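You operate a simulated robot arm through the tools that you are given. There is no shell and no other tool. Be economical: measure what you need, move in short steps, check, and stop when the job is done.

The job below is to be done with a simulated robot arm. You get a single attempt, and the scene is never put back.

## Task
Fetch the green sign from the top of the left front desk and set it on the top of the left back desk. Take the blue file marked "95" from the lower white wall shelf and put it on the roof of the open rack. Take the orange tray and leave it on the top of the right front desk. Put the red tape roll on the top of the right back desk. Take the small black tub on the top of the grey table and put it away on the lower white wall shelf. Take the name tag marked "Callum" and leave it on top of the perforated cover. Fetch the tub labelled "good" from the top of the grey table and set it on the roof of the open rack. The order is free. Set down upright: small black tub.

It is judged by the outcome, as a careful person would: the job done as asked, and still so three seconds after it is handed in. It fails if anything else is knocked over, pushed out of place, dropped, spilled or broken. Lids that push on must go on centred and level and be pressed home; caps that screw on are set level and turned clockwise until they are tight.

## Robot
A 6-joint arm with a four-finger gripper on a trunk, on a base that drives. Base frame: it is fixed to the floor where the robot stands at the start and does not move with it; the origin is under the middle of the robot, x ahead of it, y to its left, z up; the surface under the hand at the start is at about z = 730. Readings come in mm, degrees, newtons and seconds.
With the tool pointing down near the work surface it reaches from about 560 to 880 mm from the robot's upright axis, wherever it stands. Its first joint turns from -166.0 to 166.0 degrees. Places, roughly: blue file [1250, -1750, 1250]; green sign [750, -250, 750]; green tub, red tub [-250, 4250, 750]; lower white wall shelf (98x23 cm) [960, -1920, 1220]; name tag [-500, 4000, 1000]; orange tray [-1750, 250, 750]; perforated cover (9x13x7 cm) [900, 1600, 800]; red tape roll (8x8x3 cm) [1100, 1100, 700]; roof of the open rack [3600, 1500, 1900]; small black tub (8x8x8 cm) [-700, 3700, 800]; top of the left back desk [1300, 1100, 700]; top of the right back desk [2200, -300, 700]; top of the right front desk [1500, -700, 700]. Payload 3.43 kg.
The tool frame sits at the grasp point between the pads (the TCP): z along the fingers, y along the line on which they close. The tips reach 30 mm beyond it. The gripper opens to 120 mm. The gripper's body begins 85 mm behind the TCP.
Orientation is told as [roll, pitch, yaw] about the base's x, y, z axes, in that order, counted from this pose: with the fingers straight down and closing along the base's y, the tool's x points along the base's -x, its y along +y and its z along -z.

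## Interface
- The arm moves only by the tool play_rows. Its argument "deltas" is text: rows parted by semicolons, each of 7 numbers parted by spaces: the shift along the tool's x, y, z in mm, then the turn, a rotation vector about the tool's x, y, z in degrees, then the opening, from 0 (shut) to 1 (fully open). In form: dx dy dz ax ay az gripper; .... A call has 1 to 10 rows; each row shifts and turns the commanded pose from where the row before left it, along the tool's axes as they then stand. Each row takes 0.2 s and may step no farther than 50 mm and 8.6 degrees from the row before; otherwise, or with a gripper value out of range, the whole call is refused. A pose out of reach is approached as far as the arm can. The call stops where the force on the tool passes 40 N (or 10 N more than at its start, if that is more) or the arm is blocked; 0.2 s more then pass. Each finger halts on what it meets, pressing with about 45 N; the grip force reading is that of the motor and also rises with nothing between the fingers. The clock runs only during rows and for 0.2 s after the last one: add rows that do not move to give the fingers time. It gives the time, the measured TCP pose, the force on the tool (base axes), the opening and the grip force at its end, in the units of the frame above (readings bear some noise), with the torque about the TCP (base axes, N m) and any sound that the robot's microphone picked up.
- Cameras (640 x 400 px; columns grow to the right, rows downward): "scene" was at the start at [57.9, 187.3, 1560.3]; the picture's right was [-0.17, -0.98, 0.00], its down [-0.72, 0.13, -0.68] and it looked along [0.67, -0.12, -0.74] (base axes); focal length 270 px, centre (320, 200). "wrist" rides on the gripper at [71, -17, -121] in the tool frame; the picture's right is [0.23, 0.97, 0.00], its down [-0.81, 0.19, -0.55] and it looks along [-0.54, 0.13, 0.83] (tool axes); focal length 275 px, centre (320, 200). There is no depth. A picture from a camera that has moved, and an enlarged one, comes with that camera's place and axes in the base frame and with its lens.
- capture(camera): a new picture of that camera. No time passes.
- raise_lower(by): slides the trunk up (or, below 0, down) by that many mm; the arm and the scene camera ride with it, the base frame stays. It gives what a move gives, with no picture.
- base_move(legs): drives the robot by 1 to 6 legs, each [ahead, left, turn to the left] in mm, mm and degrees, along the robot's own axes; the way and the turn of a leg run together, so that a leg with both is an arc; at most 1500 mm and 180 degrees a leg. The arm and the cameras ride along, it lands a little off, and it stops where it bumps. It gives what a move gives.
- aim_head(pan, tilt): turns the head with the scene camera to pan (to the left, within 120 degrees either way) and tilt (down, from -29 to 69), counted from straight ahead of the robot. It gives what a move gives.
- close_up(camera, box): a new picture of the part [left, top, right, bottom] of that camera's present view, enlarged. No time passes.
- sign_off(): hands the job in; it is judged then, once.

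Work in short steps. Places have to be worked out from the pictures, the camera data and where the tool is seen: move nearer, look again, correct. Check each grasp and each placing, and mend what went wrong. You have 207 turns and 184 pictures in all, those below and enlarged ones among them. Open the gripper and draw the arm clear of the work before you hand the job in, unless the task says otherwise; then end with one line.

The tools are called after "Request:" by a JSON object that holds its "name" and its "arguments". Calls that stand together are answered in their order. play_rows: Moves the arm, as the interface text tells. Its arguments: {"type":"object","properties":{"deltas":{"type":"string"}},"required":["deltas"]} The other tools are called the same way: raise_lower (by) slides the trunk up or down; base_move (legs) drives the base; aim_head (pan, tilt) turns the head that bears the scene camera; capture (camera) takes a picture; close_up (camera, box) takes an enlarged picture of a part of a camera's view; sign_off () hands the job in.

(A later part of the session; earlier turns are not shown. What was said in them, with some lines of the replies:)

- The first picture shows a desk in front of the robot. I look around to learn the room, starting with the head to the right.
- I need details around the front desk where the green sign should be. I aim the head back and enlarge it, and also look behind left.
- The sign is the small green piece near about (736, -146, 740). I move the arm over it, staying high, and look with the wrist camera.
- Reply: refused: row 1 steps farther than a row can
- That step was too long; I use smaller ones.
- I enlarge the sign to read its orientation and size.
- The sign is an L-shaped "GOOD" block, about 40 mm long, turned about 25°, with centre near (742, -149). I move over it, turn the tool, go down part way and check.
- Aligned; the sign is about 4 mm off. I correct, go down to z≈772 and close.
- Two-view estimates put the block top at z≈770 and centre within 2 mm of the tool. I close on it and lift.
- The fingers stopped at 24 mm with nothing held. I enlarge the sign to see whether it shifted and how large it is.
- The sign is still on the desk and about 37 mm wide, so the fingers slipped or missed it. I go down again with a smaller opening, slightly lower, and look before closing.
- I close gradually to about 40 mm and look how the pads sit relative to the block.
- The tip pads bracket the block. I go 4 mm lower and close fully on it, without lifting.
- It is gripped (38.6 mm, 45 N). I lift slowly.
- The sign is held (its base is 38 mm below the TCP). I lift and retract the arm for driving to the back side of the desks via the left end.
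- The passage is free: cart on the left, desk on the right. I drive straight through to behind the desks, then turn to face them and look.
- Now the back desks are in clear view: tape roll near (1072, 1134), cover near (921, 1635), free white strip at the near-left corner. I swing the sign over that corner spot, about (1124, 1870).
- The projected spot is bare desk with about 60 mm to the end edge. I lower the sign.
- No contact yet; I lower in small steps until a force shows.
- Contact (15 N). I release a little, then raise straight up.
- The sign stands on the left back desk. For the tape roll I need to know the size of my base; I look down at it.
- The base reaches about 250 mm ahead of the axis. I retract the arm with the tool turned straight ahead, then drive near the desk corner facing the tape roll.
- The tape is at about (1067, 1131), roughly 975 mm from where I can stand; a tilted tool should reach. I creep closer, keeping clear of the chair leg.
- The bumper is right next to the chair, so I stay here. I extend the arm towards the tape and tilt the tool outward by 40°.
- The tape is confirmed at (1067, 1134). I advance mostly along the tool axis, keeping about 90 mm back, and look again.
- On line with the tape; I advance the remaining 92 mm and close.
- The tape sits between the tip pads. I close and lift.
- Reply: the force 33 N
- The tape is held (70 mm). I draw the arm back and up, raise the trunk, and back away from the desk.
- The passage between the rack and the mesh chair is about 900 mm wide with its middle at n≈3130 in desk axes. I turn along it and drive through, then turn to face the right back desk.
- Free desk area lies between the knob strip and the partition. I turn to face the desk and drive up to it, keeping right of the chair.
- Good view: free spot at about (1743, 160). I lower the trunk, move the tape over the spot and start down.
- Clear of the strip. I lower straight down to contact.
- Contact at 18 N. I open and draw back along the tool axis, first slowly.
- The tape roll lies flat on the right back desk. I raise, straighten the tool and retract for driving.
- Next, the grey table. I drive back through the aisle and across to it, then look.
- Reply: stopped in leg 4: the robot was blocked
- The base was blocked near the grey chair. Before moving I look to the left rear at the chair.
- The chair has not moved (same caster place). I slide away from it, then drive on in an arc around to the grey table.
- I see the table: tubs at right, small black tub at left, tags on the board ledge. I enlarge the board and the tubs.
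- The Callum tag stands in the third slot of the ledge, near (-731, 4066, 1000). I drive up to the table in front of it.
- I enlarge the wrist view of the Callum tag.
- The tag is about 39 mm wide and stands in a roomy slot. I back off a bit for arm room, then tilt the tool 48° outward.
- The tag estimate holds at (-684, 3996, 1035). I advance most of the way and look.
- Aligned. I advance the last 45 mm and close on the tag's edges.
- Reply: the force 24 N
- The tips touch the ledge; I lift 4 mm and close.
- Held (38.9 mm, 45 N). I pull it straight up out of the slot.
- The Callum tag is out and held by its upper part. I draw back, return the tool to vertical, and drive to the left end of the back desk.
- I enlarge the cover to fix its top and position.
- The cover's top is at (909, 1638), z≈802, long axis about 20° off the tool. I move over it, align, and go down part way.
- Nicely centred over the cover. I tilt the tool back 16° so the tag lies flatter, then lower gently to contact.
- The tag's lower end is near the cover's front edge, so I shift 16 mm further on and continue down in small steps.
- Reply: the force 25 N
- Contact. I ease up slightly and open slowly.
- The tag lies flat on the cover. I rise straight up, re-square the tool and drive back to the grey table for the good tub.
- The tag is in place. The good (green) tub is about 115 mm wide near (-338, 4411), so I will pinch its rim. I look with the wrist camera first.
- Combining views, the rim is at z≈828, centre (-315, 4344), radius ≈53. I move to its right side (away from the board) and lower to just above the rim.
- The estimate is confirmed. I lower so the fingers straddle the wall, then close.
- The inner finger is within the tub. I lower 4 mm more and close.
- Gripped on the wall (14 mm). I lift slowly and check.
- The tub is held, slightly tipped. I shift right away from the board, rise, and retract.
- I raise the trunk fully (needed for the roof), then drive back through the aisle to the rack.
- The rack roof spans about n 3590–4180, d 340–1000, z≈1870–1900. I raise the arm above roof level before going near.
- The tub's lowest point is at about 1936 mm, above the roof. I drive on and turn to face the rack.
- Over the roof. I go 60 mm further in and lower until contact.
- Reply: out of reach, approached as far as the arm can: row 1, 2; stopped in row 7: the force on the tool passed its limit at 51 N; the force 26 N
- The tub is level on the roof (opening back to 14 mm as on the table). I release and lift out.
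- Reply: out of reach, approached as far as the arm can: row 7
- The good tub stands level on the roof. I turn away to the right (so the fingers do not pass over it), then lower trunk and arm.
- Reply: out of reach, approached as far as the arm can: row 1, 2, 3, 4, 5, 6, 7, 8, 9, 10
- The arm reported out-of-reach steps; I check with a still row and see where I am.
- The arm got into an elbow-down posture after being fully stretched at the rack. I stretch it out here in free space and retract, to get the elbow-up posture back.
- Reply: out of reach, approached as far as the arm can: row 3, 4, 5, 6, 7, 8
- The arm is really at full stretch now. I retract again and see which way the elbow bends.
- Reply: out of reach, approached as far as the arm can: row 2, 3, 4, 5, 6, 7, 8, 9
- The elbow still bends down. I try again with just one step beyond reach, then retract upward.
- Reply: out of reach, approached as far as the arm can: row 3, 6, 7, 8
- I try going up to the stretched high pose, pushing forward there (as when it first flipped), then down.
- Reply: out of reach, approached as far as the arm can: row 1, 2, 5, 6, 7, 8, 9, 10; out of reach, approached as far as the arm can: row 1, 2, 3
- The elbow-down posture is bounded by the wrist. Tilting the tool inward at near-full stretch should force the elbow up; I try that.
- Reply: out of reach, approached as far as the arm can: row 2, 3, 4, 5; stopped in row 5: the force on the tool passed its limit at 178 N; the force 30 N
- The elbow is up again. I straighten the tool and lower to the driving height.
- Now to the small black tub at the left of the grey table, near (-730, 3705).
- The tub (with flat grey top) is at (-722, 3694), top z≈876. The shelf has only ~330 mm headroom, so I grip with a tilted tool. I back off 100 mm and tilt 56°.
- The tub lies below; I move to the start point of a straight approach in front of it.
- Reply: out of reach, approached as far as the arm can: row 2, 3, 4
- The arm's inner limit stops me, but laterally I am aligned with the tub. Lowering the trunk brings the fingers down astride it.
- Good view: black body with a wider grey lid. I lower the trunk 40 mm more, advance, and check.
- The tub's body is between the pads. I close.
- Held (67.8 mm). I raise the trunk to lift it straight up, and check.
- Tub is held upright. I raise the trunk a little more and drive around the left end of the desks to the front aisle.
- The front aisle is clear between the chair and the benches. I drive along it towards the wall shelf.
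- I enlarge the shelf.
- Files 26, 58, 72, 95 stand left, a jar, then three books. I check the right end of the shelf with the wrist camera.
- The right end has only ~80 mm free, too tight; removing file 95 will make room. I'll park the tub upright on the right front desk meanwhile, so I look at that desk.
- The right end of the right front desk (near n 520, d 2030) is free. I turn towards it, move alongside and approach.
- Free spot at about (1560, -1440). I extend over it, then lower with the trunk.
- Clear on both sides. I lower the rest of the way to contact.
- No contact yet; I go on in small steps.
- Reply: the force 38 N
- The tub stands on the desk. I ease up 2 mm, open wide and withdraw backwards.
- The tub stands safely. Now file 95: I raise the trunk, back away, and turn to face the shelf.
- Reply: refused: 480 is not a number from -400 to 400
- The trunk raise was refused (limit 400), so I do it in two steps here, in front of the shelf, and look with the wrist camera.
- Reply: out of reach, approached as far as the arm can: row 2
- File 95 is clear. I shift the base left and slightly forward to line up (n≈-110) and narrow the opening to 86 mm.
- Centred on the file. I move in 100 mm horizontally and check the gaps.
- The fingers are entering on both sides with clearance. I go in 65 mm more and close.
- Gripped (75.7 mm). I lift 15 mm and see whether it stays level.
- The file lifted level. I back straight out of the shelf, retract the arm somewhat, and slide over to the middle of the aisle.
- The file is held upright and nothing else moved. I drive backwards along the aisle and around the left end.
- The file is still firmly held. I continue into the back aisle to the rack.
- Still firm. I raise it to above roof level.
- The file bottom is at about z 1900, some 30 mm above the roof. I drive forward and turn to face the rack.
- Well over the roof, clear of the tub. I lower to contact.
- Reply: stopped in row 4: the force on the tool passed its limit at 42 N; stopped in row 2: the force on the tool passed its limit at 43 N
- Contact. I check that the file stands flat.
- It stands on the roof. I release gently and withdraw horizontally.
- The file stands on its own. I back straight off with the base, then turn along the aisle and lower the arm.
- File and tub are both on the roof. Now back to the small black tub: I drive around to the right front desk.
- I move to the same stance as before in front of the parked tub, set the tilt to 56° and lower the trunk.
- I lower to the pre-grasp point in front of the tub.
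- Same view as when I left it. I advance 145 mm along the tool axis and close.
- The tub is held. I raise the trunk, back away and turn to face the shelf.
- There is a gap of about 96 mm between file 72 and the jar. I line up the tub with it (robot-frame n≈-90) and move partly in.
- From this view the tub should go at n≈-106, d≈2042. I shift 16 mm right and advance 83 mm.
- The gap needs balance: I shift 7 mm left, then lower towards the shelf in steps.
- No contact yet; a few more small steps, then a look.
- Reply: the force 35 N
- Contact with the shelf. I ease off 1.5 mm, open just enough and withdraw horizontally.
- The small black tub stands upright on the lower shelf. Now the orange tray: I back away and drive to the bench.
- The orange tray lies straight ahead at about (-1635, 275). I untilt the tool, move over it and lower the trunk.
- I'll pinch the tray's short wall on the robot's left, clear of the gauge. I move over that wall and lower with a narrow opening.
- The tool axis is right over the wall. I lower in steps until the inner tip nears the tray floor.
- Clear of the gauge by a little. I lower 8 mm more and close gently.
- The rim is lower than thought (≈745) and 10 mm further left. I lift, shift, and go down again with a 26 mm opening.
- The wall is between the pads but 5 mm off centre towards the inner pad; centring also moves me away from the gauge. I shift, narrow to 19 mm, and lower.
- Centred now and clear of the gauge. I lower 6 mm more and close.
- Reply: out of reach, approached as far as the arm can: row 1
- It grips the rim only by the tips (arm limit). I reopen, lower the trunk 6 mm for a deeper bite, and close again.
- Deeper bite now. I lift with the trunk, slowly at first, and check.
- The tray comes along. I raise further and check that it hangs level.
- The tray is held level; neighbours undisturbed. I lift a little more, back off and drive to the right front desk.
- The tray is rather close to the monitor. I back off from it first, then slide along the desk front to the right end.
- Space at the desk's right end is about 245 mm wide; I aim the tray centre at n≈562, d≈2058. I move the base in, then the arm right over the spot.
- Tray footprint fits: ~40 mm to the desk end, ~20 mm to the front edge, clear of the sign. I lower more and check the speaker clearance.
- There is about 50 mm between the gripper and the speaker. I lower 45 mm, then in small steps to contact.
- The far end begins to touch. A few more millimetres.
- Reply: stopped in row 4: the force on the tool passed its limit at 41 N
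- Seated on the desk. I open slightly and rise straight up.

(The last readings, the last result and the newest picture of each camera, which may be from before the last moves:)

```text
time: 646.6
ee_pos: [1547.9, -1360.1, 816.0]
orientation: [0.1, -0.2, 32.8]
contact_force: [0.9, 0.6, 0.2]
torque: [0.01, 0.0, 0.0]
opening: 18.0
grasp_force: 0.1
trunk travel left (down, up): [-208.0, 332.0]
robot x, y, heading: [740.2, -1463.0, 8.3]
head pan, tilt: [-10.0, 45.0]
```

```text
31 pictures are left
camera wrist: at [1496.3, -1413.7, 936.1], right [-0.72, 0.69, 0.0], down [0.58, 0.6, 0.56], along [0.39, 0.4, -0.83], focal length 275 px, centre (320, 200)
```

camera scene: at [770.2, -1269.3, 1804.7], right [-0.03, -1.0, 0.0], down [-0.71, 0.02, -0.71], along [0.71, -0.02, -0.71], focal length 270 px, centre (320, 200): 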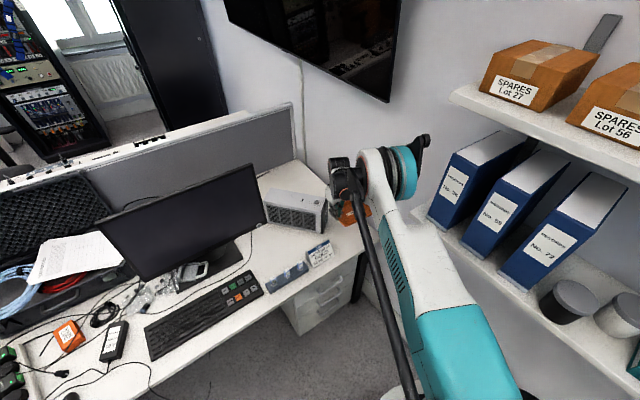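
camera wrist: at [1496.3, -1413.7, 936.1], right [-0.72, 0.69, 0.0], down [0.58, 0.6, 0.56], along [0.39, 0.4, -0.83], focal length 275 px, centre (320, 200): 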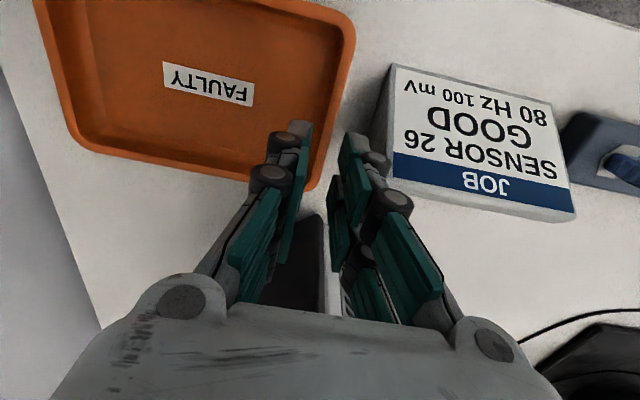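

The tray rests on the desk. I raise the trunk and take a checking view.

Request:
{"name": "raise_lower", "arguments": {"by": 280}}

Request:
{"name": "base_move", "arguments": {"legs": [[-260, 0, 0], [-100, 300, 0]]}}

Request:
{"name": "aim_head", "arguments": {"pan": 0, "tilt": 35}}

Request:
{"name": "capture", "arguments": {"camera": "scene"}}

```text
time: 649.5
ee_pos: [1548.6, -1359.6, 1096.2]
orientation: [0.0, -0.2, 32.8]
contact_force: [-0.5, -0.5, 0.4]
torque: [-0.02, 0.03, -0.04]
opening: 17.8
grasp_force: 0.1
trunk travel left (down, up): [-488.0, 52.0]
robot x, y, heading: [737.2, -1463.1, 8.3]
head pan, tilt: [-10.0, 45.0]
```

```text
time: 653.0
ee_pos: [1147.0, -1115.3, 1094.8]
orientation: [-0.1, -0.2, 32.7]
contact_force: [0.2, 1.3, 0.3]
torque: [-0.06, -0.07, 0.0]
opening: 18.3
grasp_force: 0.0
trunk travel left (down, up): [-488.0, 52.0]
robot x, y, heading: [339.8, -1218.0, 8.4]
head pan, tilt: [-10.0, 45.0]
```

```text
time: 653.8
ee_pos: [1147.1, -1116.1, 1094.1]
orientation: [0.0, -0.2, 32.8]
contact_force: [-1.1, 1.0, 0.2]
torque: [-0.01, 0.03, -0.01]
opening: 17.7
grasp_force: 0.1
trunk travel left (down, up): [-488.0, 52.0]
robot x, y, heading: [338.9, -1219.7, 8.3]
head pan, tilt: [0.0, 35.0]
```

```text
30 pictures are left
camera scene: at [376.8, -1010.7, 1916.3], right [0.15, -0.99, 0.0], down [-0.57, -0.08, -0.82], along [0.81, 0.12, -0.57], focal length 270 px, centre (320, 200)
```

scene: 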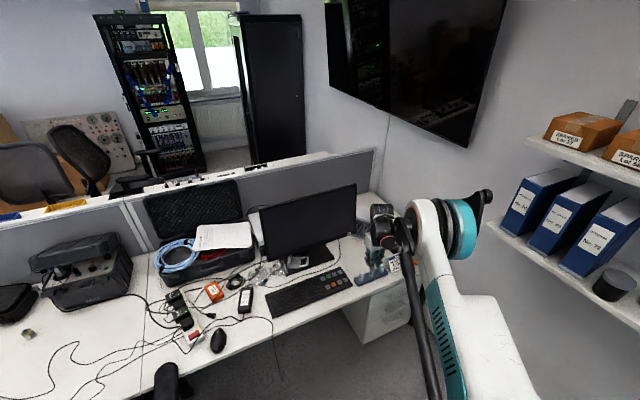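

The arm hides the tray here (the wrist view confirmed it). I check the rack roof from afar and the tray once more after a small turn.

Request:
{"name": "aim_head", "arguments": {"pan": 25, "tilt": 5}}

Request:
{"name": "close_up", "arguments": {"camera": "scene", "box": [120, 100, 440, 300]}}

Request:
{"name": "base_move", "arguments": {"legs": [[0, 0, 25]]}}

Request:
{"name": "aim_head", "arguments": {"pan": -35, "tilt": 40}}

Request:
{"name": "capture", "arguments": {"camera": "scene"}}

```text
time: 654.7
ee_pos: [1148.9, -1116.5, 1094.4]
orientation: [0.0, -0.3, 32.8]
contact_force: [0.5, 0.3, 0.1]
torque: [0.02, 0.01, 0.0]
opening: 18.2
grasp_force: 0.1
trunk travel left (down, up): [-488.0, 52.0]
robot x, y, heading: [340.8, -1220.6, 8.4]
head pan, tilt: [25.0, 5.0]
```

```text
2.00 times, centred on (280, 200) of scene
camera zoom: at [366.3, -973.0, 1964.5], right [0.55, -0.84, 0.0], down [-0.07, -0.05, -1.0], along [0.83, 0.55, -0.09], focal length 540 px, centre (400, 200)
```

zoom: 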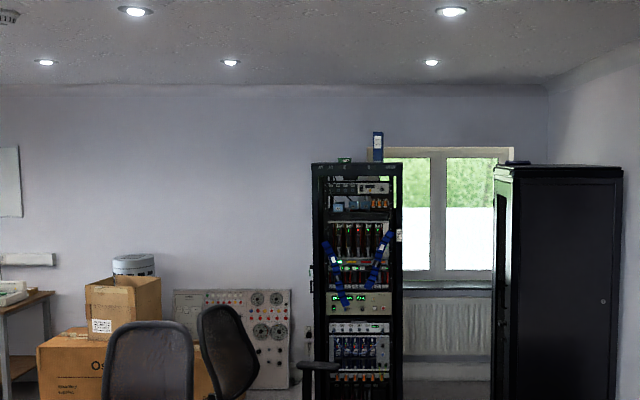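

```text
time: 656.4
ee_pos: [1028.2, -784.4, 1094.6]
orientation: [0.0, -0.2, 57.7]
contact_force: [-1.2, -0.3, -0.5]
torque: [0.01, -0.01, -0.02]
opening: 18.2
grasp_force: 0.0
trunk travel left (down, up): [-488.0, 52.0]
robot x, y, heading: [334.4, -1220.6, 33.3]
head pan, tilt: [25.0, 5.0]
```

```text
time: 657.7
ee_pos: [1029.6, -785.5, 1095.7]
orientation: [0.0, -0.3, 57.6]
contact_force: [-0.5, -0.4, -0.2]
torque: [0.01, -0.01, 0.03]
opening: 18.0
grasp_force: 0.0
trunk travel left (down, up): [-488.0, 52.0]
robot x, y, heading: [338.1, -1221.6, 33.2]
head pan, tilt: [-35.0, 40.0]
```

```text
28 pictures are left
camera scene: at [296.9, -1064.5, 1908.8], right [-0.03, -1.0, 0.0], down [-0.64, 0.02, -0.77], along [0.77, -0.02, -0.64], focal length 270 px, centre (320, 200)
```

scene: 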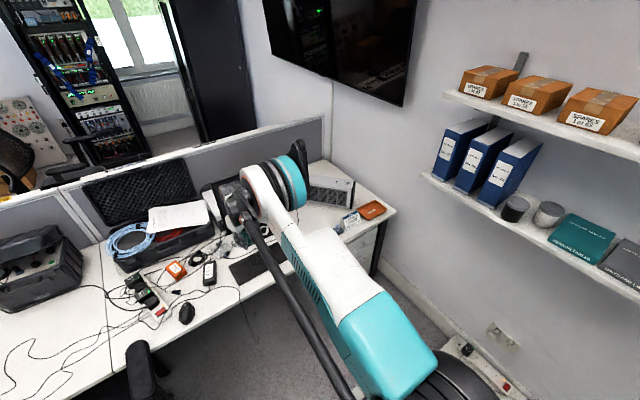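

Everything is in place: tray on the desk, tub on the shelf, file and good tub on the roof. I open the gripper and draw the arm clear.

Request:
{"name": "base_move", "arguments": {"legs": [[-350, 0, 0]]}}

Request:
{"name": "play_rows", "arguments": {"deltas": "0 0 0 0 0 0 0.6; 0 0 0 0 0 0 1; 0 0 0 0 0 0 1; 0 0 0 0 0 0 1"}}

```text
time: 660.0
ee_pos: [732.9, -978.9, 1094.8]
orientation: [0.1, -0.3, 57.8]
contact_force: [-0.6, 0.0, -0.5]
torque: [0.01, 0.0, -0.01]
opening: 17.8
grasp_force: 0.1
trunk travel left (down, up): [-488.0, 52.0]
robot x, y, heading: [43.6, -1413.3, 33.2]
head pan, tilt: [-35.0, 40.0]
```

```text
time: 661.0
ee_pos: [734.6, -976.2, 1094.3]
orientation: [0.0, -0.2, 57.8]
contact_force: [0.0, -0.1, 0.0]
torque: [0.0, 0.0, 0.01]
opening: 120.0
grasp_force: 0.0
trunk travel left (down, up): [-488.0, 52.0]
robot x, y, heading: [43.7, -1410.6, 33.3]
head pan, tilt: [-35.0, 40.0]
```

All seven items are placed, the gripper is open and the arm is clear, so I hand the job in.

Request:
{"name": "sign_off", "arguments": {}}

```text
The job is handed in.
```

All seven items are where you asked, and the small black tub stands upright on the lower shelf; the base bumped once near a chair in the back aisle, but later pictures showed the chair had not moved.
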